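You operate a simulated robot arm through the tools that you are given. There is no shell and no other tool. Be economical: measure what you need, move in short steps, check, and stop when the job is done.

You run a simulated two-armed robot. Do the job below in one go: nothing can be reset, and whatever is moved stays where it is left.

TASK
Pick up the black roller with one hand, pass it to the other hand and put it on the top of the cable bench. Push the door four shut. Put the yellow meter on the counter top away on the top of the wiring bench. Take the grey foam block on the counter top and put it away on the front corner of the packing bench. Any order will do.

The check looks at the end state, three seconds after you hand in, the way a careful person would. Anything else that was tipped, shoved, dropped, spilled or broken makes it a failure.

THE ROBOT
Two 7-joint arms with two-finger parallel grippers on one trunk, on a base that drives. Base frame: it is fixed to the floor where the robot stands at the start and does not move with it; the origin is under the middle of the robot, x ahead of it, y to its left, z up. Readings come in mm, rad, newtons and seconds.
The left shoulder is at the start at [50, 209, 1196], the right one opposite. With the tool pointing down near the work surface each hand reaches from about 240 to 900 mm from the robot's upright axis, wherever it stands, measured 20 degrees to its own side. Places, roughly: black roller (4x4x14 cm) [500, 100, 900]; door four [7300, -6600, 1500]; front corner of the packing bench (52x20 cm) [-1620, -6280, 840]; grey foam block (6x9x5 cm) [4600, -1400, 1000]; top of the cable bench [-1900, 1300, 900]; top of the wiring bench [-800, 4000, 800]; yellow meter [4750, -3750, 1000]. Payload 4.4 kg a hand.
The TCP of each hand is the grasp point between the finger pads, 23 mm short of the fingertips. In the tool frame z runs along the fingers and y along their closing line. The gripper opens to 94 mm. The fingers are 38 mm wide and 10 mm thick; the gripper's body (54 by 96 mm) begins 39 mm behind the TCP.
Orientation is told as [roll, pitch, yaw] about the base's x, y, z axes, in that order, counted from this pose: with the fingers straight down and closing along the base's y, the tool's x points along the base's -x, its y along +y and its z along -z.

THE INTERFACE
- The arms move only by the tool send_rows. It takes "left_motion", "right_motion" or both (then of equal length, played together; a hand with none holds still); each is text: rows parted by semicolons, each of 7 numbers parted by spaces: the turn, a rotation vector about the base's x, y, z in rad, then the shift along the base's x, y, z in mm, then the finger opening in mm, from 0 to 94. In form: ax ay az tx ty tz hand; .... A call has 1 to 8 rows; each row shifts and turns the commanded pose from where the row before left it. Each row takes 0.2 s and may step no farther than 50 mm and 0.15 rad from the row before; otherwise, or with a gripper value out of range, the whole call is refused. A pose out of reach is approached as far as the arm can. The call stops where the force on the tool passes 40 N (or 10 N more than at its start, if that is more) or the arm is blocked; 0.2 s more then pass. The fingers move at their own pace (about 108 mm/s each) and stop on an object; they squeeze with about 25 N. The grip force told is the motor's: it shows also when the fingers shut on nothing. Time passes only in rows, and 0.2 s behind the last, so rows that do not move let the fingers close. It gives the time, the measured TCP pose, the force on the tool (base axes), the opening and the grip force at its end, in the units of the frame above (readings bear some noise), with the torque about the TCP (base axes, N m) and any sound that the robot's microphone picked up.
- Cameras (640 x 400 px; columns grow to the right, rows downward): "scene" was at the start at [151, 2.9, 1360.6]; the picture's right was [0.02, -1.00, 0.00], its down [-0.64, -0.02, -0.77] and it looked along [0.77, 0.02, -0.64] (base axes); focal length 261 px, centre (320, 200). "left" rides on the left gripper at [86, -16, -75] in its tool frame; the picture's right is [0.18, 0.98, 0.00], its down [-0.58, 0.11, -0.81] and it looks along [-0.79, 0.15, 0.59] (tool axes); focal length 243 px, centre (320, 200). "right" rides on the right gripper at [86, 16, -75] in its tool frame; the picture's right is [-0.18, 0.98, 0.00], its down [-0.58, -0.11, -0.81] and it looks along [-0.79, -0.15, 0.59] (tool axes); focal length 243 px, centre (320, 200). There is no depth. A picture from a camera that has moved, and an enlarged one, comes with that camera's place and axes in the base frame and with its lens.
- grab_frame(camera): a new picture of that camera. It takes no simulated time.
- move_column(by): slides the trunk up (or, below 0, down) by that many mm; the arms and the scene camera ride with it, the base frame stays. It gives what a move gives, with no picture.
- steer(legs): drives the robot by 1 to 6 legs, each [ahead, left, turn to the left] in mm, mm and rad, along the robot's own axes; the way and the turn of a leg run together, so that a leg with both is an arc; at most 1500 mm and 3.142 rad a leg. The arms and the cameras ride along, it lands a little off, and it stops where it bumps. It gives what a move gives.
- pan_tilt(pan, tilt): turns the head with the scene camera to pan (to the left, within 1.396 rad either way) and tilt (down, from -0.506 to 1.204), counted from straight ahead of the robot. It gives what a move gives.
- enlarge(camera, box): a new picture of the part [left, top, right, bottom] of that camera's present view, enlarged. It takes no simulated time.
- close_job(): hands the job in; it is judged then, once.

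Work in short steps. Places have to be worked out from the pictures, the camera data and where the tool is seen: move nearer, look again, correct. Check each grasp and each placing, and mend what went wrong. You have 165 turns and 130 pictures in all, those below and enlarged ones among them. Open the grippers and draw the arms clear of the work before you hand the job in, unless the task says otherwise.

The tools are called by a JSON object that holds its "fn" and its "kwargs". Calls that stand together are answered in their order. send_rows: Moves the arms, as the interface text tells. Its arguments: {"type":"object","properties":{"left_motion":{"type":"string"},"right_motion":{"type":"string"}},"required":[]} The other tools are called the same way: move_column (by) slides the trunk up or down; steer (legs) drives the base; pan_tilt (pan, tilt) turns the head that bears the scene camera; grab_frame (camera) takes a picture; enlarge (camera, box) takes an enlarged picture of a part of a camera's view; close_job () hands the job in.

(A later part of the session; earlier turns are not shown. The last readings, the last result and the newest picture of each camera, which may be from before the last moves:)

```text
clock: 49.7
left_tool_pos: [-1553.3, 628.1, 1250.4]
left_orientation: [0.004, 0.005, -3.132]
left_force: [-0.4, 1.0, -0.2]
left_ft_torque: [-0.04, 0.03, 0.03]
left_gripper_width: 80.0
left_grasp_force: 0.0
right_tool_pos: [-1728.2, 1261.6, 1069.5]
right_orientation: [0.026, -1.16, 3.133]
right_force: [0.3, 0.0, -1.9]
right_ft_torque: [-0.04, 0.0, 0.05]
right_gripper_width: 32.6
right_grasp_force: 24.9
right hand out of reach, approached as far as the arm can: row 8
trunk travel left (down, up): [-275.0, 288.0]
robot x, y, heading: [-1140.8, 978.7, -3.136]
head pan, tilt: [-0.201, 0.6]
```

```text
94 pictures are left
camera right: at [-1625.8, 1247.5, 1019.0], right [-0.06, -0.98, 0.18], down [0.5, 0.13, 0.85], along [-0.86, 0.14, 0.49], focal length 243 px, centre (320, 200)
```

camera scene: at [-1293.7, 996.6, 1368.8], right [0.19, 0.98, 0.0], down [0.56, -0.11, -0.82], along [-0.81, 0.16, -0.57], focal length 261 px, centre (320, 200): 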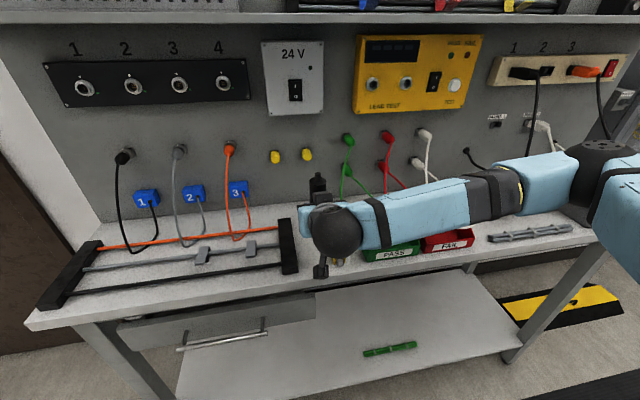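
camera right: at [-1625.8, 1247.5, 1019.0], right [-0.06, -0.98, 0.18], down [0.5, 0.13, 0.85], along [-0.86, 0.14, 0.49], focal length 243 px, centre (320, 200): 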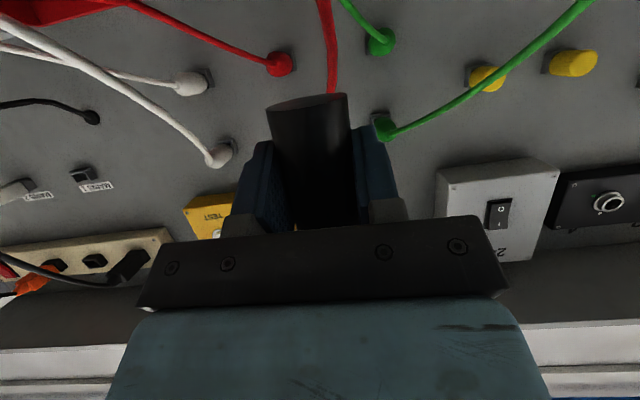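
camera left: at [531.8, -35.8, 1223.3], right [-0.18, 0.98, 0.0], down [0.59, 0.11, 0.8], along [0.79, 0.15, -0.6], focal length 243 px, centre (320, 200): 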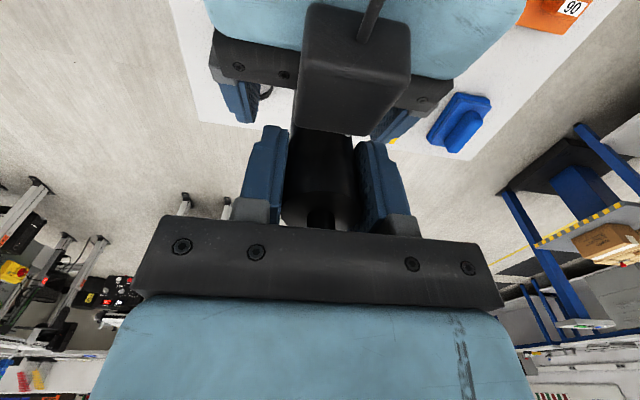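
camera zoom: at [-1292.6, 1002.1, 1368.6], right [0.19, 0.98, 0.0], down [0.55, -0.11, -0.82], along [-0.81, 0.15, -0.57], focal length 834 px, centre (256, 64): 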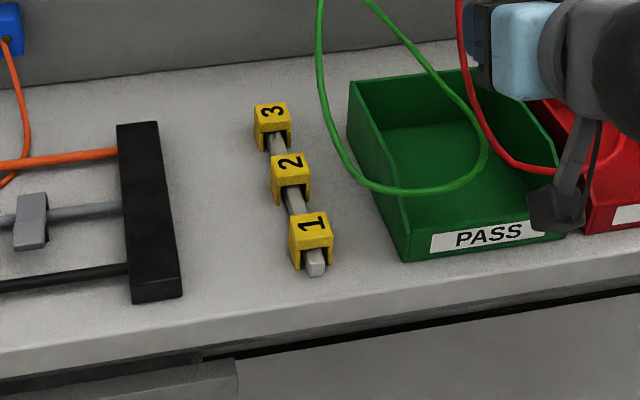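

Nothing has shifted. I move the roller to the front strip, [-1700, 1070], levelling the hand; there the gripper body stays off the bench and away from rack and connectors.

{"fn": "send_rows", "kwargs": {"right_motion": "0.01 -0.023 -0.006 3.5 -24 -3 20;0 0 0 3.5 -24 -3 20;0 0 0 3.5 -24 -3 20;0 0 0 3.5 -24 -3 20;0 0 0 3.5 -24 -3 20;0 0 0 3.5 -24 -3 20;0 0 0 3.5 -24 -3 20;0 0 0 3.5 -24 -3 20"}}

{"fn": "enlarge", "kwargs": {"camera": "scene", "box": [240, 155, 440, 280]}}

{"fn": "grab_frame", "kwargs": {"camera": "right"}}

```text
clock: 51.5
left_tool_pos: [-1552.9, 621.3, 1249.1]
left_orientation: [0.002, 0.005, -3.13]
left_force: [-1.1, 0.6, 0.1]
left_ft_torque: [0.03, -0.01, -0.02]
left_gripper_width: 79.8
left_grasp_force: 0.0
right_tool_pos: [-1701.8, 1065.5, 1047.4]
right_orientation: [-0.021, -1.148, -3.119]
right_force: [0.5, 0.4, -1.7]
right_ft_torque: [0.01, 0.01, -0.04]
right_gripper_width: 32.8
right_grasp_force: 24.2
trunk travel left (down, up): [-275.0, 288.0]
robot x, y, heading: [-1137.8, 978.4, -3.134]
head pan, tilt: [-0.201, 0.6]
```

```text
3.20 times, centred on (340, 218) of scene
camera zoom: at [-1293.4, 996.6, 1368.8], right [0.19, 0.98, 0.0], down [0.56, -0.11, -0.82], along [-0.81, 0.16, -0.57], focal length 834 px, centre (256, 144)
```

zoom: 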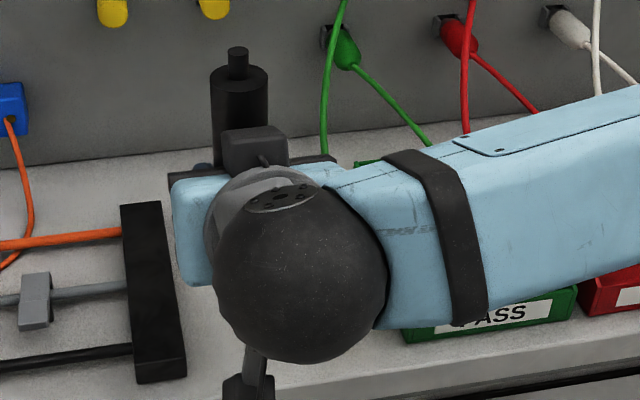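

```text
92 pictures are left
camera right: at [-1598.7, 1051.6, 998.7], right [-0.07, -0.98, 0.16], down [0.5, 0.1, 0.86], along [-0.87, 0.14, 0.48], focal length 243 px, centre (320, 200)
```

right: 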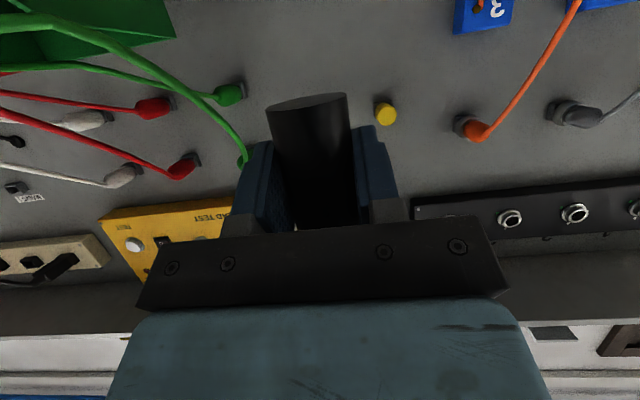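

The roller's end is about 36 mm below the TCP and the bench is at z≈900, so touchdown is due at TCP z≈936. I lower, with the last steps small.

{"fn": "send_rows", "kwargs": {"right_motion": "-0.009 -0.011 0.006 0 1 -25 20;0 0 0 0 1 -25 20;0 0 0 0 1 -25 20;0 0 0 0 0 -20 20;0 0 0 0 0 -5 20;0 0 0 0 0 -5 20;0 0 0 0 0 -3 20;0 0 0 0 0 0 20"}}

{"fn": "grab_frame", "kwargs": {"camera": "right"}}

{"fn": "enlarge", "kwargs": {"camera": "scene", "box": [240, 180, 440, 305]}}

```text
clock: 53.3
left_tool_pos: [-1553.7, 622.8, 1248.8]
left_orientation: [0.001, 0.005, -3.133]
left_force: [0.4, 0.5, 0.2]
left_ft_torque: [-0.02, 0.01, -0.04]
left_gripper_width: 80.0
left_grasp_force: 0.1
right_tool_pos: [-1701.6, 1071.3, 940.3]
right_orientation: [0.002, -1.138, -3.135]
right_force: [-0.3, 0.9, -1.8]
right_ft_torque: [0.0, -0.02, -0.01]
right_gripper_width: 32.7
right_grasp_force: 24.7
trunk travel left (down, up): [-275.0, 288.0]
robot x, y, heading: [-1137.6, 981.9, -3.133]
head pan, tilt: [-0.201, 0.6]
```

```text
91 pictures are left
camera right: at [-1598.8, 1056.6, 891.7], right [-0.07, -0.98, 0.17], down [0.49, 0.11, 0.87], along [-0.87, 0.14, 0.47], focal length 243 px, centre (320, 200)
```

right: 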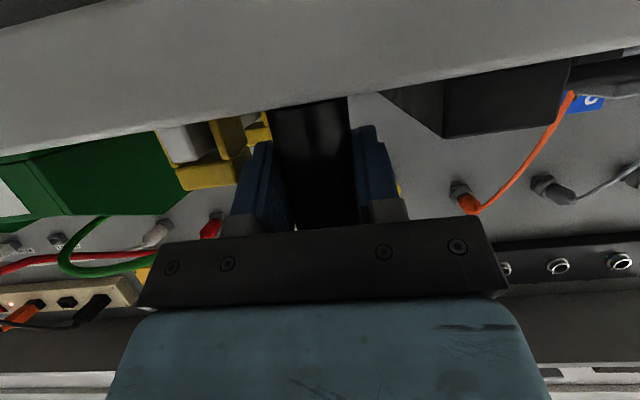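

```text
3.20 times, centred on (340, 242) of scene
camera zoom: at [-1293.1, 997.7, 1368.8], right [0.19, 0.98, 0.0], down [0.55, -0.11, -0.82], along [-0.81, 0.16, -0.57], focal length 834 px, centre (256, 64)
```

zoom: 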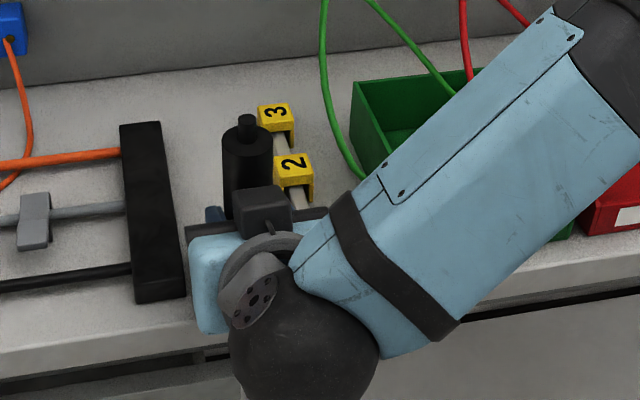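

Almost down, no contact yet. I go on in 2 mm rows.

{"fn": "send_rows", "kwargs": {"right_motion": "0 0 0 0 0 -2 20;0 0 0 0 0 -2 20;0 0 0 0 0 0 20"}}

```text
clock: 54.1
left_tool_pos: [-1551.3, 622.9, 1250.6]
left_orientation: [0.003, 0.002, -3.132]
left_force: [-0.6, 0.6, 0.7]
left_ft_torque: [0.0, 0.04, -0.02]
left_gripper_width: 80.0
left_grasp_force: 0.1
right_tool_pos: [-1701.7, 1071.3, 937.6]
right_orientation: [0.003, -1.142, -3.137]
right_force: [1.5, 3.2, 15.0]
right_ft_torque: [0.16, 0.23, -0.01]
right_gripper_width: 32.7
right_grasp_force: 25.1
trunk travel left (down, up): [-275.0, 288.0]
robot x, y, heading: [-1133.7, 979.7, -3.133]
head pan, tilt: [-0.201, 0.6]
```

It stands on the bench (about 15 N). I open slightly and draw back straight along +x.

{"fn": "send_rows", "kwargs": {"right_motion": "0 0 0 0 0 1 33;0 0 0 0 0 0 46;0 0 0 0 0 0 46;0 0 0 15 0 0 46;0 0 0 30 0 0 46;0 0 0 40 0 2 46;0 0 0 40 0 2 46;0 0 0 20 0 20 46"}}

{"fn": "enlarge", "kwargs": {"camera": "scene", "box": [220, 180, 420, 305]}}

{"fn": "grab_frame", "kwargs": {"camera": "right"}}

```text
clock: 55.9
left_tool_pos: [-1552.4, 622.8, 1249.4]
left_orientation: [0.001, 0.001, -3.131]
left_force: [0.6, 0.0, -0.1]
left_ft_torque: [-0.04, -0.01, 0.0]
left_gripper_width: 79.9
left_grasp_force: 0.0
right_tool_pos: [-1556.8, 1071.0, 959.4]
right_orientation: [0.002, -1.14, -3.132]
right_force: [0.4, 0.3, -0.5]
right_ft_torque: [0.01, -0.01, 0.02]
right_gripper_width: 46.0
right_grasp_force: 0.1
trunk travel left (down, up): [-275.0, 288.0]
robot x, y, heading: [-1137.3, 981.5, -3.131]
head pan, tilt: [-0.201, 0.6]
```

```text
3.20 times, centred on (320, 242) of scene
camera zoom: at [-1292.2, 997.3, 1369.0], right [0.19, 0.98, 0.0], down [0.55, -0.11, -0.83], along [-0.81, 0.16, -0.56], focal length 834 px, centre (320, 64)
```

zoom: 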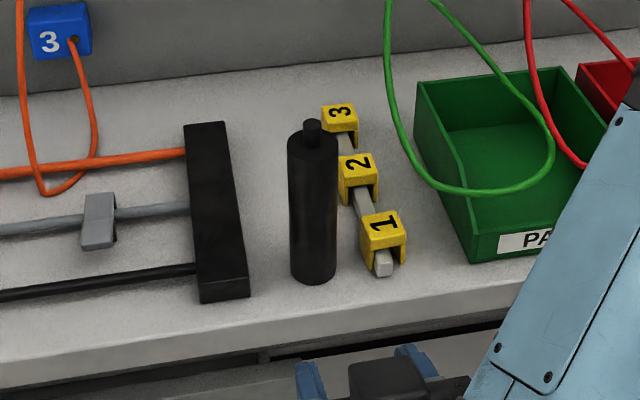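

```text
88 pictures are left
camera right: at [-1453.2, 1057.7, 912.1], right [-0.07, -0.98, 0.17], down [0.49, 0.11, 0.87], along [-0.87, 0.14, 0.47], focal length 243 px, centre (320, 200)
```

right: 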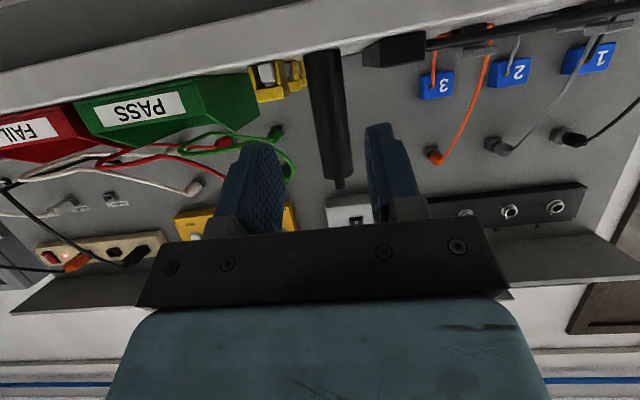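

The roller stands upright on the cable bench. I raise the right hand and turn it back to point down.

{"fn": "send_rows", "kwargs": {"right_motion": "0 0 0 5 0 30 46;0 0 0 0 0 40 60;0 -0.142 0 0 5 30 80;0 -0.142 0 0 5 30 94;0 -0.142 0 0 10 20 94;0 -0.142 0 0 10 20 94;0 -0.142 0 0 10 20 94;0 -0.142 0 0 10 20 94"}}

{"fn": "send_rows", "kwargs": {"right_motion": "0 -0.142 0 0 20 10 94;0 -0.142 0 0 20 10 94;0 0 0 0 20 0 94;0 0 0 0 20 0 94"}}

{"fn": "steer", "kwargs": {"legs": [[-700, 0, 0], [0, 0, 3.14]]}}

{"fn": "pan_tilt", "kwargs": {"pan": 0, "tilt": 0.3}}

{"fn": "grab_frame", "kwargs": {"camera": "scene"}}

```text
clock: 57.7
left_tool_pos: [-1553.4, 622.3, 1248.9]
left_orientation: [0.002, 0.004, -3.131]
left_force: [0.6, 0.3, -0.8]
left_ft_torque: [0.01, 0.02, 0.03]
left_gripper_width: 80.0
left_grasp_force: 0.1
right_tool_pos: [-1551.4, 1121.4, 1170.2]
right_orientation: [0.009, -0.285, -3.139]
right_force: [0.2, 0.6, 0.8]
right_ft_torque: [-0.03, -0.01, 0.02]
right_gripper_width: 93.8
right_grasp_force: 0.1
trunk travel left (down, up): [-275.0, 288.0]
robot x, y, heading: [-1134.6, 981.9, -3.129]
head pan, tilt: [-0.201, 0.6]
```

```text
clock: 58.7
left_tool_pos: [-1552.8, 625.3, 1249.8]
left_orientation: [0.0, 0.005, -3.132]
left_force: [-0.4, 0.6, -1.0]
left_ft_torque: [0.01, 0.03, -0.02]
left_gripper_width: 80.0
left_grasp_force: 0.1
right_tool_pos: [-1551.3, 1201.7, 1189.9]
right_orientation: [0.01, 0.0, -3.139]
right_force: [0.2, 0.6, -0.3]
right_ft_torque: [-0.01, -0.01, 0.02]
right_gripper_width: 94.1
right_grasp_force: 0.1
trunk travel left (down, up): [-275.0, 288.0]
robot x, y, heading: [-1135.8, 980.2, -3.126]
head pan, tilt: [-0.201, 0.6]
```

```text
clock: 69.7
left_tool_pos: [-6.3, 1315.4, 1248.6]
left_orientation: [0.003, 0.004, -0.051]
left_force: [0.5, 0.3, 0.4]
left_ft_torque: [0.0, 0.0, 0.04]
left_gripper_width: 80.2
left_grasp_force: 0.0
right_tool_pos: [-44.1, 737.4, 1191.4]
right_orientation: [0.009, -0.001, -0.056]
right_force: [-0.3, -0.3, 0.0]
right_ft_torque: [-0.01, 0.03, 0.04]
right_gripper_width: 94.0
right_grasp_force: 0.0
trunk travel left (down, up): [-275.0, 288.0]
robot x, y, heading: [-442.9, 982.4, -0.054]
head pan, tilt: [-0.201, 0.6]
```

```text
clock: 70.5
left_tool_pos: [-6.0, 1314.9, 1249.5]
left_orientation: [0.002, 0.005, -0.05]
left_force: [0.9, 1.3, 0.4]
left_ft_torque: [-0.01, 0.02, 0.0]
left_gripper_width: 80.1
left_grasp_force: 0.0
right_tool_pos: [-43.8, 737.8, 1191.1]
right_orientation: [0.008, -0.001, -0.059]
right_force: [0.2, 0.2, 0.2]
right_ft_torque: [0.01, 0.01, 0.0]
right_gripper_width: 94.0
right_grasp_force: 0.0
trunk travel left (down, up): [-275.0, 288.0]
robot x, y, heading: [-440.5, 982.6, -0.049]
head pan, tilt: [0.0, 0.3]
```

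```text
87 pictures are left
camera scene: at [-283.9, 975.9, 1396.3], right [-0.05, -1.0, 0.0], down [-0.3, 0.02, -0.96], along [0.95, -0.05, -0.3], focal length 261 px, centre (320, 200)
```

scene: 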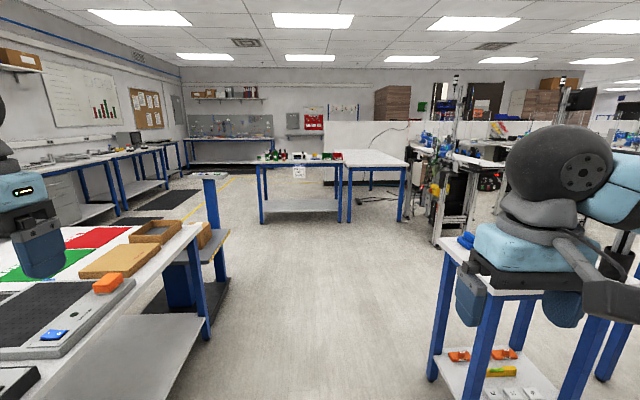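

The roller job is done. Next I go down the open aisle to a vantage point and look for the way to the counter and the doors.

{"fn": "steer", "kwargs": {"legs": [[1400, -60, 0.05], [800, -350, 0]]}}

{"fn": "pan_tilt", "kwargs": {"pan": -0.5, "tilt": 0.25}}

{"fn": "grab_frame", "kwargs": {"camera": "scene"}}

{"fn": "pan_tilt", "kwargs": {"pan": -1.35, "tilt": 0.25}}

{"fn": "grab_frame", "kwargs": {"camera": "scene"}}

```text
clock: 81.8
left_tool_pos: [2175.5, 879.4, 1249.5]
left_orientation: [0.002, 0.005, 0.0]
left_force: [0.6, -0.7, 0.2]
left_ft_torque: [-0.03, -0.04, 0.0]
left_gripper_width: 80.1
left_grasp_force: 0.1
right_tool_pos: [2166.8, 301.5, 1191.5]
right_orientation: [0.01, -0.003, -0.007]
right_force: [0.2, 0.5, -0.5]
right_ft_torque: [0.01, 0.01, -0.02]
right_gripper_width: 93.9
right_grasp_force: 0.1
trunk travel left (down, up): [-275.0, 288.0]
robot x, y, heading: [1756.1, 528.5, 0.005]
head pan, tilt: [0.0, 0.3]
```

```text
clock: 82.7
left_tool_pos: [2174.0, 878.5, 1249.5]
left_orientation: [0.001, 0.008, 0.0]
left_force: [-0.3, -0.3, -0.1]
left_ft_torque: [0.0, -0.02, 0.0]
left_gripper_width: 79.9
left_grasp_force: 0.1
right_tool_pos: [2167.2, 302.1, 1191.2]
right_orientation: [0.008, -0.001, -0.007]
right_force: [0.9, 0.2, -0.2]
right_ft_torque: [0.02, -0.01, -0.01]
right_gripper_width: 94.0
right_grasp_force: 0.1
trunk travel left (down, up): [-275.0, 288.0]
robot x, y, heading: [1752.2, 523.6, -0.001]
head pan, tilt: [-0.499, 0.25]
```

```text
86 pictures are left
camera scene: at [1903.6, 482.5, 1401.1], right [-0.48, -0.88, 0.0], down [-0.22, 0.12, -0.97], along [0.85, -0.46, -0.25], focal length 261 px, centre (320, 200)
```

scene: 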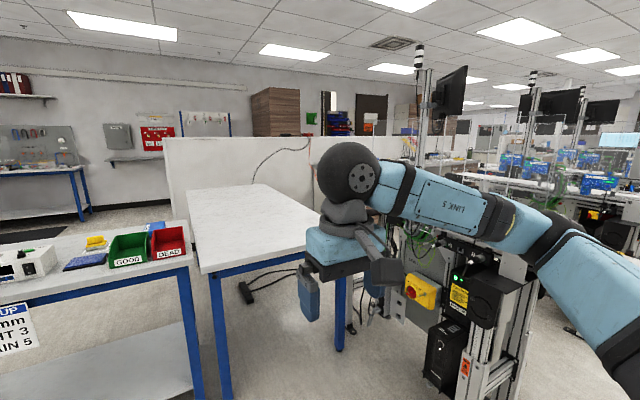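

```text
clock: 83.8
left_tool_pos: [2174.4, 879.4, 1249.2]
left_orientation: [0.001, 0.004, 0.0]
left_force: [0.2, 0.6, -0.1]
left_ft_torque: [0.01, 0.01, 0.0]
left_gripper_width: 79.9
left_grasp_force: 0.0
right_tool_pos: [2166.5, 301.4, 1191.1]
right_orientation: [0.009, 0.0, -0.007]
right_force: [0.4, -0.8, -0.4]
right_ft_torque: [0.0, 0.03, -0.01]
right_gripper_width: 93.7
right_grasp_force: 0.1
trunk travel left (down, up): [-275.0, 288.0]
robot x, y, heading: [1753.8, 524.8, 0.004]
head pan, tilt: [-1.349, 0.25]
```

```text
85 pictures are left
camera scene: at [1842.1, 436.0, 1401.1], right [-0.98, -0.22, 0.0], down [-0.05, 0.24, -0.97], along [0.21, -0.95, -0.25], focal length 261 px, centre (320, 200)
```

scene: 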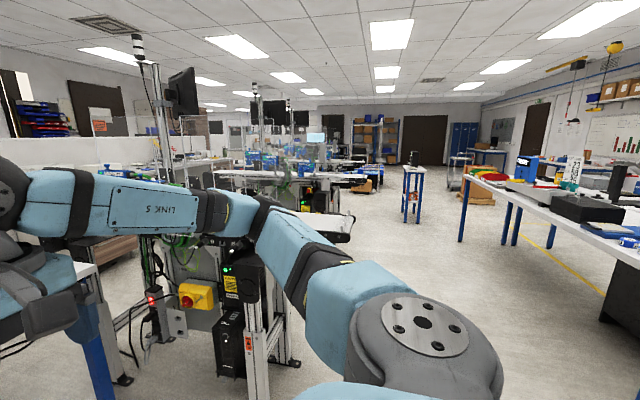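

A wide aisle leads in −y at x≈1000–2200. I turn that way, drive down it and look towards the counter on the left.

{"fn": "steer", "kwargs": {"legs": [[0, 0, -1.57], [1300, 150, 0], [1300, 0, 0]]}}

{"fn": "pan_tilt", "kwargs": {"pan": 1.2, "tilt": 0.2}}

{"fn": "grab_frame", "kwargs": {"camera": "scene"}}

{"fn": "pan_tilt", "kwargs": {"pan": 0.3, "tilt": 0.2}}

{"fn": "grab_frame", "kwargs": {"camera": "scene"}}

```text
clock: 91.7
left_tool_pos: [2206.4, -629.9, 1251.7]
left_orientation: [0.015, 0.0, -1.561]
left_force: [0.1, -0.2, 1.5]
left_ft_torque: [0.02, -0.05, -0.03]
left_gripper_width: 79.9
left_grasp_force: 0.1
right_tool_pos: [1630.0, -640.6, 1193.0]
right_orientation: [0.014, -0.011, -1.56]
right_force: [0.2, -0.5, 0.4]
right_ft_torque: [0.01, 0.02, -0.04]
right_gripper_width: 94.0
right_grasp_force: 0.0
trunk travel left (down, up): [-275.0, 288.0]
robot x, y, heading: [1854.5, -233.9, -1.553]
head pan, tilt: [-1.349, 0.25]
stopped in leg 2: the robot was blocked; the commanded pose is now the measured one
```

```text
clock: 94.0
left_tool_pos: [2206.3, -629.4, 1251.8]
left_orientation: [0.014, -0.002, -1.564]
left_force: [0.2, -0.2, 0.0]
left_ft_torque: [0.02, 0.0, 0.02]
left_gripper_width: 79.8
left_grasp_force: 0.0
right_tool_pos: [1629.9, -637.6, 1195.6]
right_orientation: [0.015, -0.012, -1.562]
right_force: [0.6, -0.2, 0.1]
right_ft_torque: [0.03, -0.04, 0.03]
right_gripper_width: 94.2
right_grasp_force: 0.0
trunk travel left (down, up): [-275.0, 288.0]
robot x, y, heading: [1849.3, -231.3, -1.553]
head pan, tilt: [1.201, 0.201]
```

```text
84 pictures are left
camera scene: at [1932.6, -318.8, 1407.4], right [-0.35, -0.94, 0.01], down [-0.18, 0.06, -0.98], along [0.92, -0.34, -0.19], focal length 261 px, centre (320, 200)
```

scene: 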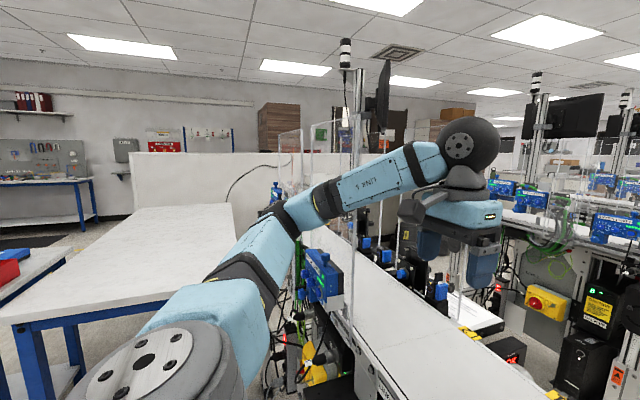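

```text
clock: 95.2
left_tool_pos: [2206.4, -630.5, 1252.1]
left_orientation: [0.014, -0.001, -1.564]
left_force: [0.3, 0.9, 0.7]
left_ft_torque: [-0.04, 0.0, 0.0]
left_gripper_width: 80.0
left_grasp_force: 0.0
right_tool_pos: [1629.6, -638.4, 1194.6]
right_orientation: [0.013, -0.012, -1.56]
right_force: [0.2, 0.5, -0.3]
right_ft_torque: [0.03, -0.01, 0.01]
right_gripper_width: 94.0
right_grasp_force: 0.0
trunk travel left (down, up): [-275.0, 288.0]
robot x, y, heading: [1851.3, -235.4, -1.554]
head pan, tilt: [0.3, 0.201]
```

```text
83 pictures are left
camera scene: at [1874.2, -375.1, 1407.8], right [-0.95, -0.31, 0.0], down [-0.06, 0.18, -0.98], along [0.31, -0.93, -0.18], focal length 261 px, centre (320, 200)
```

scene: 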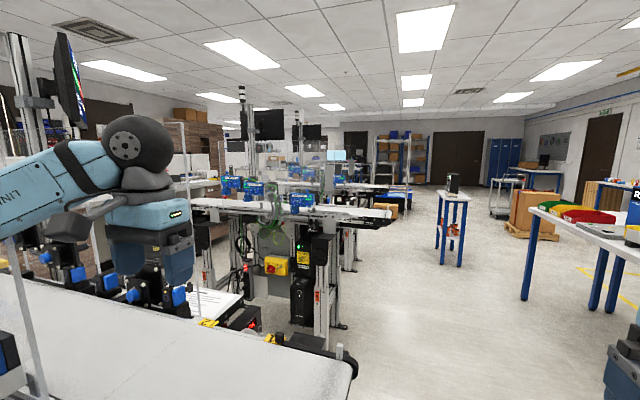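

The base bumped something on its left front, likely the conveyor's end. I look down there before backing off.

{"fn": "pan_tilt", "kwargs": {"pan": 0.5, "tilt": 1.0}}

{"fn": "grab_frame", "kwargs": {"camera": "scene"}}

```text
clock: 96.3
left_tool_pos: [2205.6, -630.6, 1251.9]
left_orientation: [0.014, -0.001, -1.563]
left_force: [-0.3, -0.5, -0.9]
left_ft_torque: [0.0, -0.02, 0.02]
left_gripper_width: 80.2
left_grasp_force: 0.1
right_tool_pos: [1628.8, -638.3, 1193.6]
right_orientation: [0.014, -0.016, -1.559]
right_force: [-0.6, -0.5, -0.1]
right_ft_torque: [0.02, 0.0, 0.01]
right_gripper_width: 93.9
right_grasp_force: 0.1
trunk travel left (down, up): [-275.0, 288.0]
robot x, y, heading: [1855.1, -237.0, -1.552]
head pan, tilt: [0.499, 1.0]
```

```text
82 pictures are left
camera scene: at [1879.8, -348.2, 1338.7], right [-0.87, -0.49, 0.0], down [-0.41, 0.72, -0.55], along [0.27, -0.48, -0.83], focal length 261 px, centre (320, 200)
```

scene: 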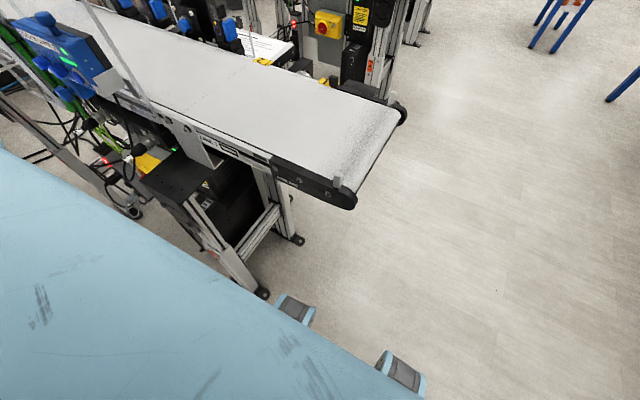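

A base wheel touched the conveyor's leg. I back off, sidestep right and go on down the aisle at x≈1480.

{"fn": "steer", "kwargs": {"legs": [[-80, 0, 0], [0, -370, 0], [1400, 0, 0], [500, 0, 0]]}}

{"fn": "pan_tilt", "kwargs": {"pan": 1.3, "tilt": 0.2}}

{"fn": "grab_frame", "kwargs": {"camera": "scene"}}

{"fn": "pan_tilt", "kwargs": {"pan": 0.4, "tilt": 0.25}}

{"fn": "grab_frame", "kwargs": {"camera": "scene"}}

```text
clock: 109.9
left_tool_pos: [1873.7, -2460.5, 1243.7]
left_orientation: [0.006, 0.013, -1.563]
left_force: [0.0, -0.7, 0.7]
left_ft_torque: [0.03, 0.01, 0.01]
left_gripper_width: 80.0
left_grasp_force: 0.1
right_tool_pos: [1297.0, -2466.9, 1190.0]
right_orientation: [0.008, 0.001, -1.558]
right_force: [0.6, -0.4, -0.2]
right_ft_torque: [-0.01, 0.0, 0.02]
right_gripper_width: 94.1
right_grasp_force: 0.1
trunk travel left (down, up): [-275.0, 288.0]
robot x, y, heading: [1514.8, -2051.9, -1.555]
head pan, tilt: [0.499, 1.0]
```

```text
clock: 111.0
left_tool_pos: [1872.4, -2459.5, 1244.7]
left_orientation: [0.009, 0.012, -1.562]
left_force: [-0.1, 0.0, 0.5]
left_ft_torque: [-0.02, -0.03, -0.02]
left_gripper_width: 80.2
left_grasp_force: 0.1
right_tool_pos: [1296.1, -2467.5, 1189.8]
right_orientation: [0.008, 0.001, -1.561]
right_force: [-0.2, 1.0, 0.2]
right_ft_torque: [0.02, 0.0, 0.0]
right_gripper_width: 94.0
right_grasp_force: 0.1
trunk travel left (down, up): [-275.0, 288.0]
robot x, y, heading: [1510.3, -2053.2, -1.554]
head pan, tilt: [1.3, 0.201]
```

```text
81 pictures are left
camera scene: at [1603.3, -2142.3, 1405.5], right [-0.25, -0.97, 0.0], down [-0.19, 0.05, -0.98], along [0.95, -0.25, -0.2], focal length 261 px, centre (320, 200)
```

scene: 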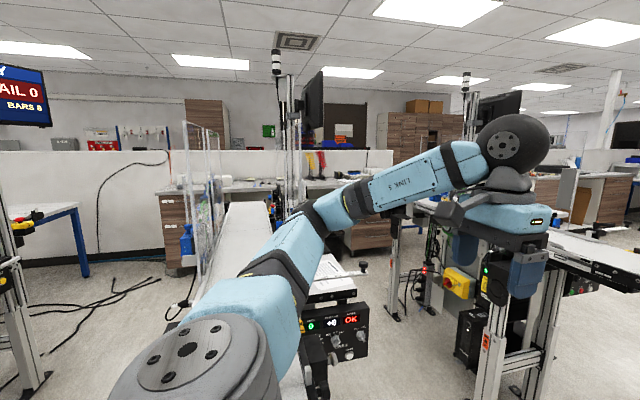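

```text
clock: 112.2
left_tool_pos: [1872.7, -2460.6, 1243.4]
left_orientation: [0.01, 0.014, -1.562]
left_force: [-0.2, 0.1, -0.1]
left_ft_torque: [-0.03, 0.0, 0.04]
left_gripper_width: 80.1
left_grasp_force: 0.2
right_tool_pos: [1296.8, -2467.5, 1190.2]
right_orientation: [0.006, -0.001, -1.559]
right_force: [-0.8, 0.6, 0.3]
right_ft_torque: [0.01, -0.01, 0.0]
right_gripper_width: 94.2
right_grasp_force: 0.0
trunk travel left (down, up): [-275.0, 288.0]
robot x, y, heading: [1508.6, -2053.1, -1.553]
head pan, tilt: [0.4, 0.25]
```

```text
80 pictures are left
camera scene: at [1551.0, -2204.2, 1401.1], right [-0.91, -0.41, 0.0], down [-0.1, 0.23, -0.97], along [0.39, -0.89, -0.25], focal length 261 px, centre (320, 200)
```

scene: 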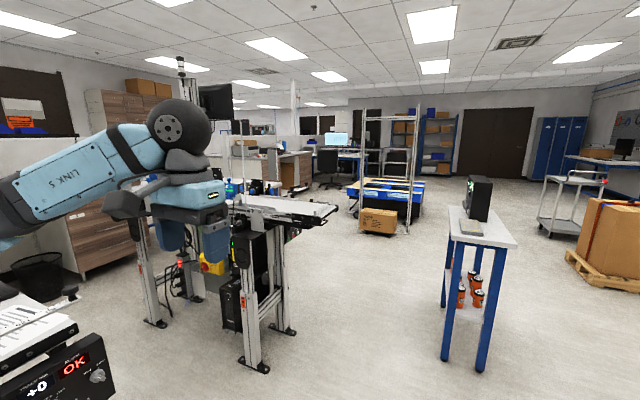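

The counter runs along x≈4600 behind the conveyors; there is a gap between conveyors at y≈-1450. I back up, turn to face +x and look through it.

{"fn": "steer", "kwargs": {"legs": [[-600, 0, 0], [0, 0, 1.555]]}}

{"fn": "pan_tilt", "kwargs": {"pan": 0, "tilt": 0.3}}

{"fn": "grab_frame", "kwargs": {"camera": "scene"}}

```text
clock: 119.5
left_tool_pos: [1909.7, -1078.2, 1243.9]
left_orientation: [0.008, 0.013, 0.021]
left_force: [0.4, -0.1, -0.3]
left_ft_torque: [0.01, -0.01, 0.02]
left_gripper_width: 80.0
left_grasp_force: 0.1
right_tool_pos: [1923.1, -1656.3, 1189.3]
right_orientation: [0.008, 0.001, 0.023]
right_force: [0.1, -0.7, -0.6]
right_ft_torque: [0.02, 0.02, -0.01]
right_gripper_width: 94.0
right_grasp_force: 0.0
trunk travel left (down, up): [-275.0, 288.0]
robot x, y, heading: [1503.8, -1447.4, 0.029]
head pan, tilt: [0.4, 0.25]
```

```text
clock: 120.4
left_tool_pos: [1908.6, -1078.1, 1244.1]
left_orientation: [0.008, 0.011, 0.021]
left_force: [-0.2, -0.1, 0.0]
left_ft_torque: [-0.02, 0.01, 0.0]
left_gripper_width: 79.9
left_grasp_force: 0.0
right_tool_pos: [1923.2, -1656.5, 1189.7]
right_orientation: [0.008, 0.0, 0.023]
right_force: [-1.0, 0.1, 0.2]
right_ft_torque: [0.02, -0.01, -0.02]
right_gripper_width: 93.9
right_grasp_force: 0.0
trunk travel left (down, up): [-275.0, 288.0]
robot x, y, heading: [1502.9, -1445.7, 0.025]
head pan, tilt: [0.0, 0.3]
```

```text
79 pictures are left
camera scene: at [1664.7, -1437.9, 1396.4], right [0.03, -1.0, 0.0], down [-0.3, -0.01, -0.96], along [0.95, 0.03, -0.3], focal length 261 px, centre (320, 200)
```

scene: 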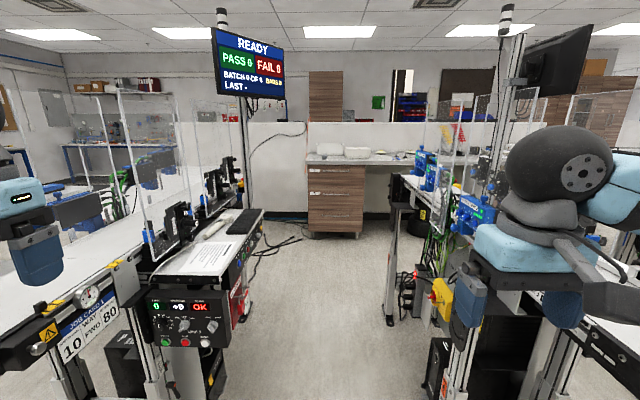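

The gap is about 780 mm wide at floor level (y≈-1100 to -1885). I draw the hands forward and inward to make the robot slim, then drive in centred on y≈-1500.

{"fn": "send_rows", "kwargs": {"left_motion": "0 0 0 20 -26 0 80;0 0 0 20 -26 0 80;0 0 0 20 -26 0 80;0 0 0 20 -26 0 80;0 0 0 20 -26 0 80;0 0 0 20 -26 0 80;0 0 0 20 -26 0 80;0 0 0 20 -26 0 80", "right_motion": "0 0 0 18 5 2 94;0 0 0 18 5 2 94;0 0 0 18 5 2 94;0 0 0 18 5 2 94;0 0 0 18 5 2 94;0 0 0 18 5 2 94;0 0 0 18 5 2 94;0 0 0 18 5 2 94"}}

{"fn": "steer", "kwargs": {"legs": [[0, -55, -0.026], [900, 0, 0]]}}

{"fn": "grab_frame", "kwargs": {"camera": "scene"}}

```text
clock: 122.2
left_tool_pos: [2070.3, -1289.0, 1242.8]
left_orientation: [0.011, 0.015, 0.022]
left_force: [0.1, -0.5, -0.3]
left_ft_torque: [-0.03, 0.04, 0.03]
left_gripper_width: 79.9
left_grasp_force: 0.0
right_tool_pos: [2067.7, -1616.7, 1206.3]
right_orientation: [0.01, -0.001, 0.024]
right_force: [0.1, 0.6, -0.3]
right_ft_torque: [-0.02, -0.01, 0.02]
right_gripper_width: 93.8
right_grasp_force: 0.0
trunk travel left (down, up): [-275.0, 288.0]
robot x, y, heading: [1503.7, -1445.0, 0.031]
head pan, tilt: [0.0, 0.3]
```

```text
clock: 125.9
left_tool_pos: [2510.7, -1352.1, 1262.1]
left_orientation: [-0.005, -0.019, -0.037]
left_force: [-0.1, -0.5, -1.0]
left_ft_torque: [0.0, 0.03, 0.01]
left_gripper_width: 80.0
left_grasp_force: 0.1
right_tool_pos: [2485.5, -1678.3, 1209.5]
right_orientation: [-0.014, -0.005, -0.02]
right_force: [0.0, 0.4, 0.2]
right_ft_torque: [0.02, 0.02, 0.03]
right_gripper_width: 93.9
right_grasp_force: 0.0
trunk travel left (down, up): [-275.0, 288.0]
robot x, y, heading: [1968.6, -1490.2, -0.033]
head pan, tilt: [0.0, 0.3]
stopped in leg 2: the robot was blocked; the commanded pose is now the measured one
```

```text
78 pictures are left
camera scene: at [2094.4, -1475.9, 1402.8], right [-0.03, -1.0, 0.01], down [-0.27, -0.01, -0.96], along [0.96, -0.03, -0.27], focal length 261 px, centre (320, 200)
```

scene: 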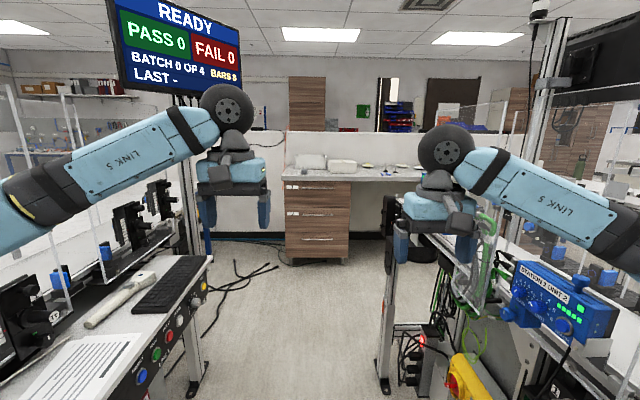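

Blocked again, with the robot turned slightly to the right. I look to both sides to find the contact.

{"fn": "pan_tilt", "kwargs": {"pan": 0.9, "tilt": 0.6}}

{"fn": "grab_frame", "kwargs": {"camera": "scene"}}

{"fn": "pan_tilt", "kwargs": {"pan": -0.8, "tilt": 0.7}}

{"fn": "grab_frame", "kwargs": {"camera": "scene"}}

```text
clock: 127.1
left_tool_pos: [2509.3, -1351.2, 1262.7]
left_orientation: [-0.005, -0.024, -0.035]
left_force: [0.9, 0.4, 0.5]
left_ft_torque: [-0.02, -0.01, 0.01]
left_gripper_width: 80.1
left_grasp_force: 0.1
right_tool_pos: [2486.2, -1678.0, 1210.6]
right_orientation: [-0.013, -0.008, -0.018]
right_force: [0.6, 0.3, 0.0]
right_ft_torque: [-0.01, -0.01, 0.02]
right_gripper_width: 93.9
right_grasp_force: 0.2
trunk travel left (down, up): [-275.0, 288.0]
robot x, y, heading: [1971.4, -1490.5, -0.027]
head pan, tilt: [0.901, 0.6]
```

```text
77 pictures are left
camera scene: at [2056.1, -1407.4, 1371.8], right [0.77, -0.64, 0.04], down [-0.33, -0.44, -0.83], along [0.55, 0.63, -0.55], focal length 261 px, centre (320, 200)
```

scene: 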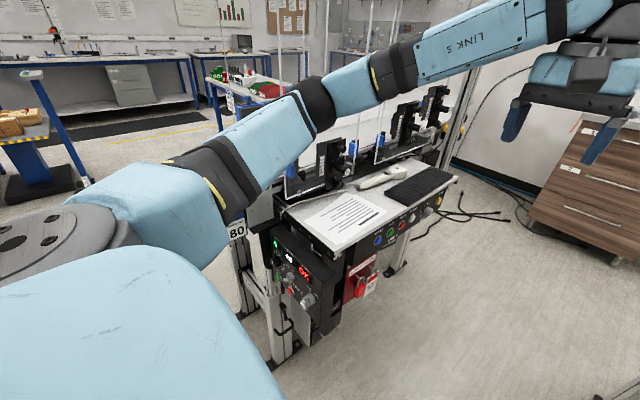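

```text
clock: 128.8
left_tool_pos: [2509.9, -1351.7, 1262.5]
left_orientation: [-0.005, -0.024, -0.034]
left_force: [-0.2, 0.5, -0.3]
left_ft_torque: [0.02, -0.02, -0.01]
left_gripper_width: 79.9
left_grasp_force: 0.0
right_tool_pos: [2485.6, -1677.0, 1211.5]
right_orientation: [-0.013, -0.008, -0.017]
right_force: [-0.1, -0.2, 0.4]
right_ft_torque: [0.02, 0.01, -0.06]
right_gripper_width: 94.1
right_grasp_force: 0.1
trunk travel left (down, up): [-275.0, 288.0]
robot x, y, heading: [1970.6, -1489.7, -0.026]
head pan, tilt: [-0.799, 0.7]
```

```text
76 pictures are left
camera scene: at [2057.4, -1537.5, 1364.9], right [-0.73, -0.68, -0.02], down [-0.41, 0.46, -0.79], along [0.54, -0.57, -0.62], focal length 261 px, centre (320, 200)
```

scene: 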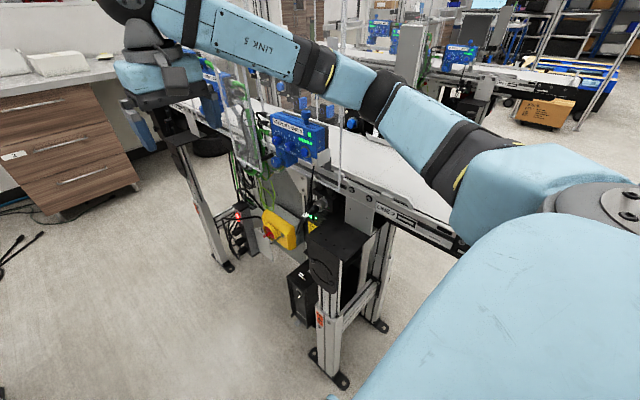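

The heading change and the geometry suggest that the right elbow touched the acrylic guard of the right conveyor. I back off, then stretch both arms further forward so that the elbows come in, and look again.

{"fn": "steer", "kwargs": {"legs": [[-250, 0, 0.03]]}}

{"fn": "send_rows", "kwargs": {"left_motion": "0 0 0 30 -3 0 80;0 0 0 30 -3 0 80;0 0 0 30 -3 0 80;0 0 0 30 -3 0 80;0 0 0 30 -3 0 80;0 0 0 30 -3 0 80;0 0 0 30 -3 0 80;0 0 0 30 -3 0 80", "right_motion": "0 0 0 32 8 5 94;0 0 0 32 8 5 94;0 0 0 32 8 5 94;0 0 0 32 8 5 94;0 0 0 32 8 5 94;0 0 0 32 8 5 94;0 0 0 32 8 5 94;0 0 0 32 8 5 94"}}

{"fn": "grab_frame", "kwargs": {"camera": "scene"}}

```text
clock: 130.6
left_tool_pos: [2283.5, -1344.0, 1244.2]
left_orientation: [0.007, 0.01, 0.001]
left_force: [0.7, -0.3, -0.9]
left_ft_torque: [-0.03, -0.03, -0.02]
left_gripper_width: 80.0
left_grasp_force: 0.1
right_tool_pos: [2270.7, -1669.1, 1189.2]
right_orientation: [-0.001, 0.029, 0.015]
right_force: [-1.0, 0.3, 0.2]
right_ft_torque: [0.01, 0.01, 0.02]
right_gripper_width: 94.3
right_grasp_force: 0.1
trunk travel left (down, up): [-275.0, 288.0]
robot x, y, heading: [1717.5, -1488.2, 0.013]
head pan, tilt: [-0.799, 0.7]
```

```text
clock: 132.4
left_tool_pos: [2523.7, -1369.0, 1245.8]
left_orientation: [0.009, 0.01, 0.001]
left_force: [0.0, 0.6, -0.1]
left_ft_torque: [0.0, 0.0, -0.01]
left_gripper_width: 80.2
left_grasp_force: 0.0
right_tool_pos: [2527.2, -1605.7, 1229.3]
right_orientation: [-0.001, 0.03, 0.017]
right_force: [0.6, 0.1, -0.1]
right_ft_torque: [0.06, 0.03, -0.02]
right_gripper_width: 93.9
right_grasp_force: 0.0
trunk travel left (down, up): [-275.0, 288.0]
robot x, y, heading: [1715.1, -1484.9, 0.007]
head pan, tilt: [-0.799, 0.7]
```

```text
75 pictures are left
camera scene: at [1843.6, -1547.0, 1360.1], right [-0.71, -0.7, 0.0], down [-0.45, 0.46, -0.76], along [0.54, -0.54, -0.64], focal length 261 px, centre (320, 200)
```

scene: 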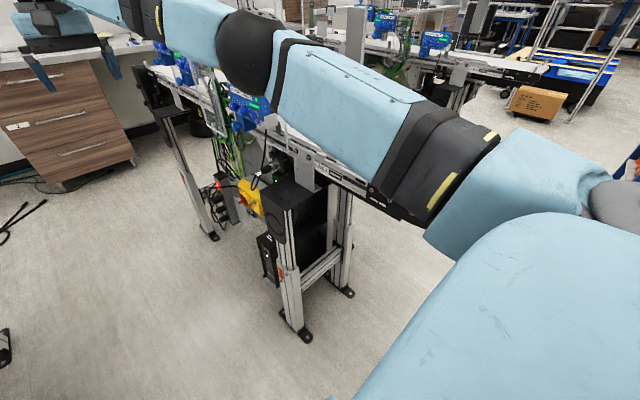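

Now the elbow lies only ~250 mm to the side. I drive into the gap again.

{"fn": "steer", "kwargs": {"legs": [[900, -8, -0.008]]}}

{"fn": "pan_tilt", "kwargs": {"pan": 0, "tilt": 0.5}}

{"fn": "grab_frame", "kwargs": {"camera": "scene"}}

```text
clock: 137.2
left_tool_pos: [3421.0, -1391.8, 1244.8]
left_orientation: [0.008, 0.01, -0.018]
left_force: [0.3, 0.0, -0.4]
left_ft_torque: [0.02, -0.02, 0.01]
left_gripper_width: 79.9
left_grasp_force: 0.0
right_tool_pos: [3421.2, -1628.4, 1228.8]
right_orientation: [-0.001, 0.03, -0.001]
right_force: [0.0, -0.6, -0.3]
right_ft_torque: [0.01, -0.04, -0.01]
right_gripper_width: 94.2
right_grasp_force: 0.0
trunk travel left (down, up): [-275.0, 288.0]
robot x, y, heading: [2612.1, -1493.5, -0.012]
head pan, tilt: [-0.799, 0.7]
```

```text
clock: 138.3
left_tool_pos: [3421.1, -1392.5, 1245.3]
left_orientation: [0.007, 0.009, -0.018]
left_force: [0.1, -0.1, -0.9]
left_ft_torque: [-0.01, 0.0, 0.03]
left_gripper_width: 80.0
left_grasp_force: 0.1
right_tool_pos: [3421.5, -1629.4, 1228.4]
right_orientation: [-0.002, 0.03, -0.001]
right_force: [0.0, 0.5, -0.2]
right_ft_torque: [0.01, -0.03, 0.02]
right_gripper_width: 93.7
right_grasp_force: 0.0
trunk travel left (down, up): [-275.0, 288.0]
robot x, y, heading: [2612.8, -1493.6, -0.007]
head pan, tilt: [0.0, 0.499]
```

```text
74 pictures are left
camera scene: at [2769.9, -1496.3, 1377.9], right [-0.01, -1.0, 0.0], down [-0.48, 0.0, -0.88], along [0.88, -0.01, -0.48], focal length 261 px, centre (320, 200)
```

scene: 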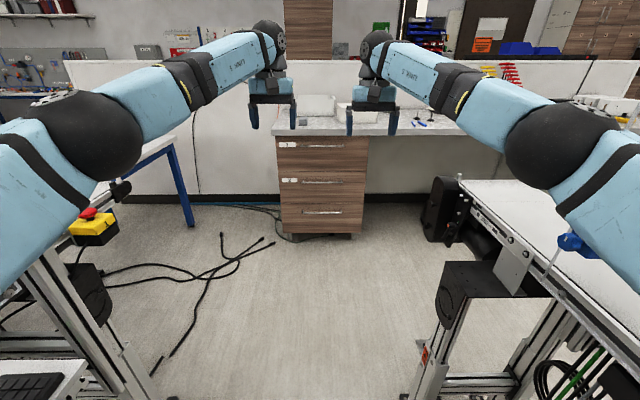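

Clear so far; loose cables lie left at y>-1140, my base stays right of them. I drive on.

{"fn": "steer", "kwargs": {"legs": [[850, -10, 0.01]]}}

{"fn": "grab_frame", "kwargs": {"camera": "scene"}}

```text
clock: 142.8
left_tool_pos: [4269.7, -1379.4, 1246.0]
left_orientation: [0.009, 0.012, 0.005]
left_force: [-1.0, 1.1, -0.3]
left_ft_torque: [-0.01, -0.02, 0.0]
left_gripper_width: 80.3
left_grasp_force: 0.0
right_tool_pos: [4274.9, -1616.9, 1226.8]
right_orientation: [-0.001, 0.03, 0.021]
right_force: [-0.3, 0.1, 0.4]
right_ft_torque: [0.02, -0.04, -0.04]
right_gripper_width: 93.8
right_grasp_force: 0.1
trunk travel left (down, up): [-275.0, 288.0]
robot x, y, heading: [3465.1, -1506.1, 0.016]
head pan, tilt: [0.0, 0.499]
```

```text
73 pictures are left
camera scene: at [3621.8, -1500.0, 1378.0], right [0.02, -1.0, 0.0], down [-0.48, -0.01, -0.88], along [0.88, 0.01, -0.48], focal length 261 px, centre (320, 200)
```

scene: 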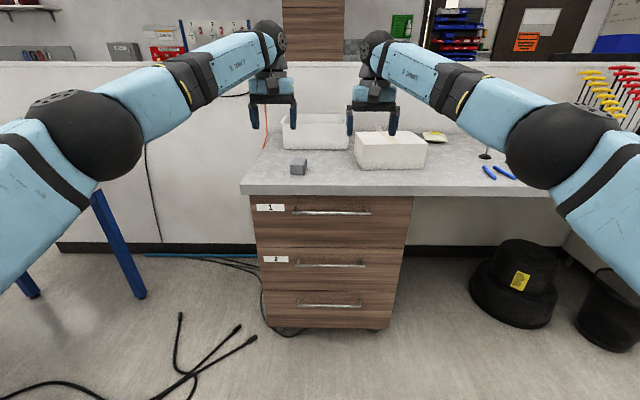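

The small grey block at pixel (298,166) must be the grey foam; the white ones are other boxes. I enlarge.

{"fn": "enlarge", "kwargs": {"camera": "scene", "box": [240, 100, 450, 220]}}

```text
3.05 times, centred on (345, 160) of scene
camera zoom: at [3621.8, -1500.0, 1378.0], right [0.02, -1.0, 0.0], down [-0.48, -0.01, -0.88], along [0.88, 0.01, -0.48], focal length 794 px, centre (244, 322)
```

zoom: 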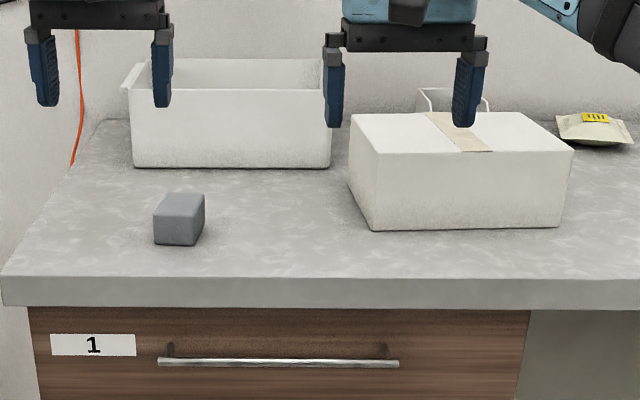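

The foam block lies with its 6 cm side across y. I drive 550 mm closer, hands high above the boxes, and look with the left hand camera.

{"fn": "steer", "kwargs": {"legs": [[550, 10, -0.012]]}}

{"fn": "send_rows", "kwargs": {"left_motion": "0 0 0 -25 0 0 90;0 0 0 -25 0 0 90;0 0 0 -25 0 0 90;0 0 0 -25 0 0 90;0 0 0 -25 0 0 90;0 0 0 -25 0 0 90", "right_motion": "0 0 0 -30 -20 0 94;0 0 0 -30 -20 0 94;0 0 0 -30 -20 0 94;0 0 0 -30 -20 0 94;0 0 0 -30 -20 0 94;0 0 0 -30 -20 0 94"}}

{"fn": "pan_tilt", "kwargs": {"pan": 0.1, "tilt": 0.7}}

{"fn": "grab_frame", "kwargs": {"camera": "scene"}}

{"fn": "grab_frame", "kwargs": {"camera": "left"}}

```text
clock: 146.0
left_tool_pos: [4815.5, -1363.2, 1245.1]
left_orientation: [0.008, 0.01, 0.003]
left_force: [-0.3, -0.5, -0.2]
left_ft_torque: [-0.02, -0.03, 0.0]
left_gripper_width: 79.9
left_grasp_force: 0.1
right_tool_pos: [4820.9, -1600.0, 1228.9]
right_orientation: [-0.002, 0.03, 0.02]
right_force: [0.0, -1.0, -1.1]
right_ft_torque: [0.0, -0.04, -0.03]
right_gripper_width: 94.0
right_grasp_force: 0.1
trunk travel left (down, up): [-275.0, 288.0]
robot x, y, heading: [4010.8, -1489.0, 0.014]
head pan, tilt: [0.0, 0.499]
```

```text
clock: 147.4
left_tool_pos: [4666.8, -1364.0, 1247.3]
left_orientation: [0.009, 0.009, 0.003]
left_force: [-0.2, -0.5, -0.1]
left_ft_torque: [0.04, -0.02, -0.01]
left_gripper_width: 90.3
left_grasp_force: 0.0
right_tool_pos: [4639.0, -1722.0, 1230.4]
right_orientation: [0.0, 0.029, 0.019]
right_force: [0.5, 0.6, 0.3]
right_ft_torque: [0.01, 0.0, -0.01]
right_gripper_width: 94.0
right_grasp_force: 0.0
trunk travel left (down, up): [-275.0, 288.0]
robot x, y, heading: [4009.0, -1484.5, 0.016]
head pan, tilt: [0.0, 0.499]
```

```text
clock: 148.1
left_tool_pos: [4669.9, -1360.9, 1247.2]
left_orientation: [0.009, 0.011, 0.003]
left_force: [0.1, 0.2, 0.0]
left_ft_torque: [0.0, 0.01, 0.03]
left_gripper_width: 89.8
left_grasp_force: 0.0
right_tool_pos: [4641.8, -1721.3, 1228.7]
right_orientation: [-0.002, 0.028, 0.019]
right_force: [0.6, 0.3, -0.8]
right_ft_torque: [0.01, -0.02, -0.01]
right_gripper_width: 94.1
right_grasp_force: 0.1
trunk travel left (down, up): [-275.0, 288.0]
robot x, y, heading: [4012.0, -1488.7, 0.015]
head pan, tilt: [0.099, 0.7]
```

```text
71 pictures are left
camera scene: at [4161.2, -1473.8, 1360.2], right [0.11, -0.99, 0.0], down [-0.64, -0.07, -0.77], along [0.76, 0.09, -0.64], focal length 261 px, centre (320, 200)
```

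scene: 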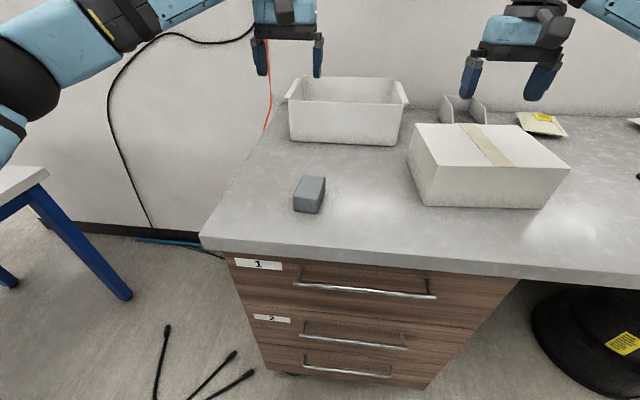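

```text
70 pictures are left
camera left: at [4582.4, -1379.0, 1321.4], right [-0.19, 0.98, 0.01], down [0.59, 0.1, 0.8], along [0.79, 0.16, -0.6], focal length 243 px, centre (320, 200)
```

left: 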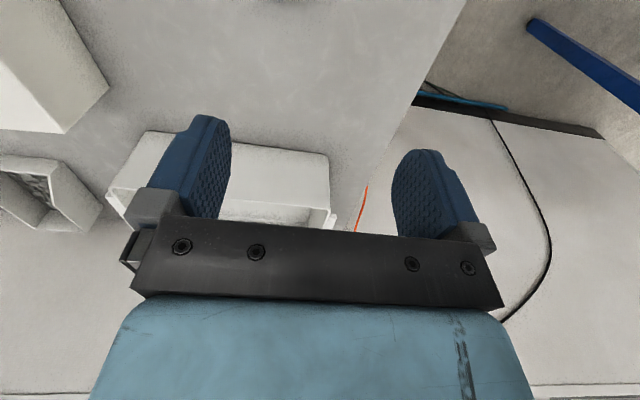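

Triangulating both views gives counter z≈975, foam front bottom at about [4575, −1394]. I enlarge to read its rotation.

{"fn": "enlarge", "kwargs": {"camera": "scene", "box": [265, 160, 361, 220]}}

```text
6.67 times, centred on (313, 190) of scene
camera zoom: at [4161.2, -1473.8, 1360.2], right [0.11, -0.99, 0.0], down [-0.64, -0.07, -0.77], along [0.76, 0.09, -0.64], focal length 1737 px, centre (367, 267)
```

zoom: 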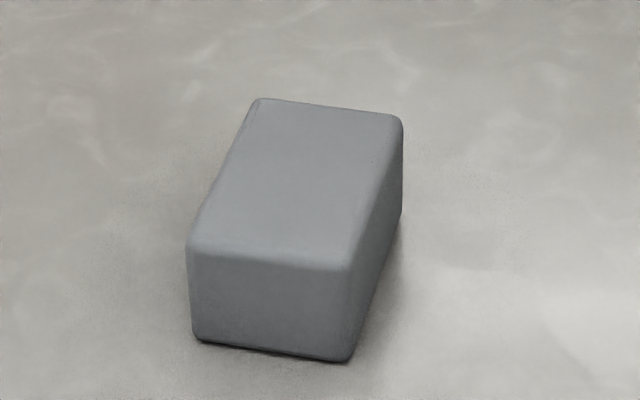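

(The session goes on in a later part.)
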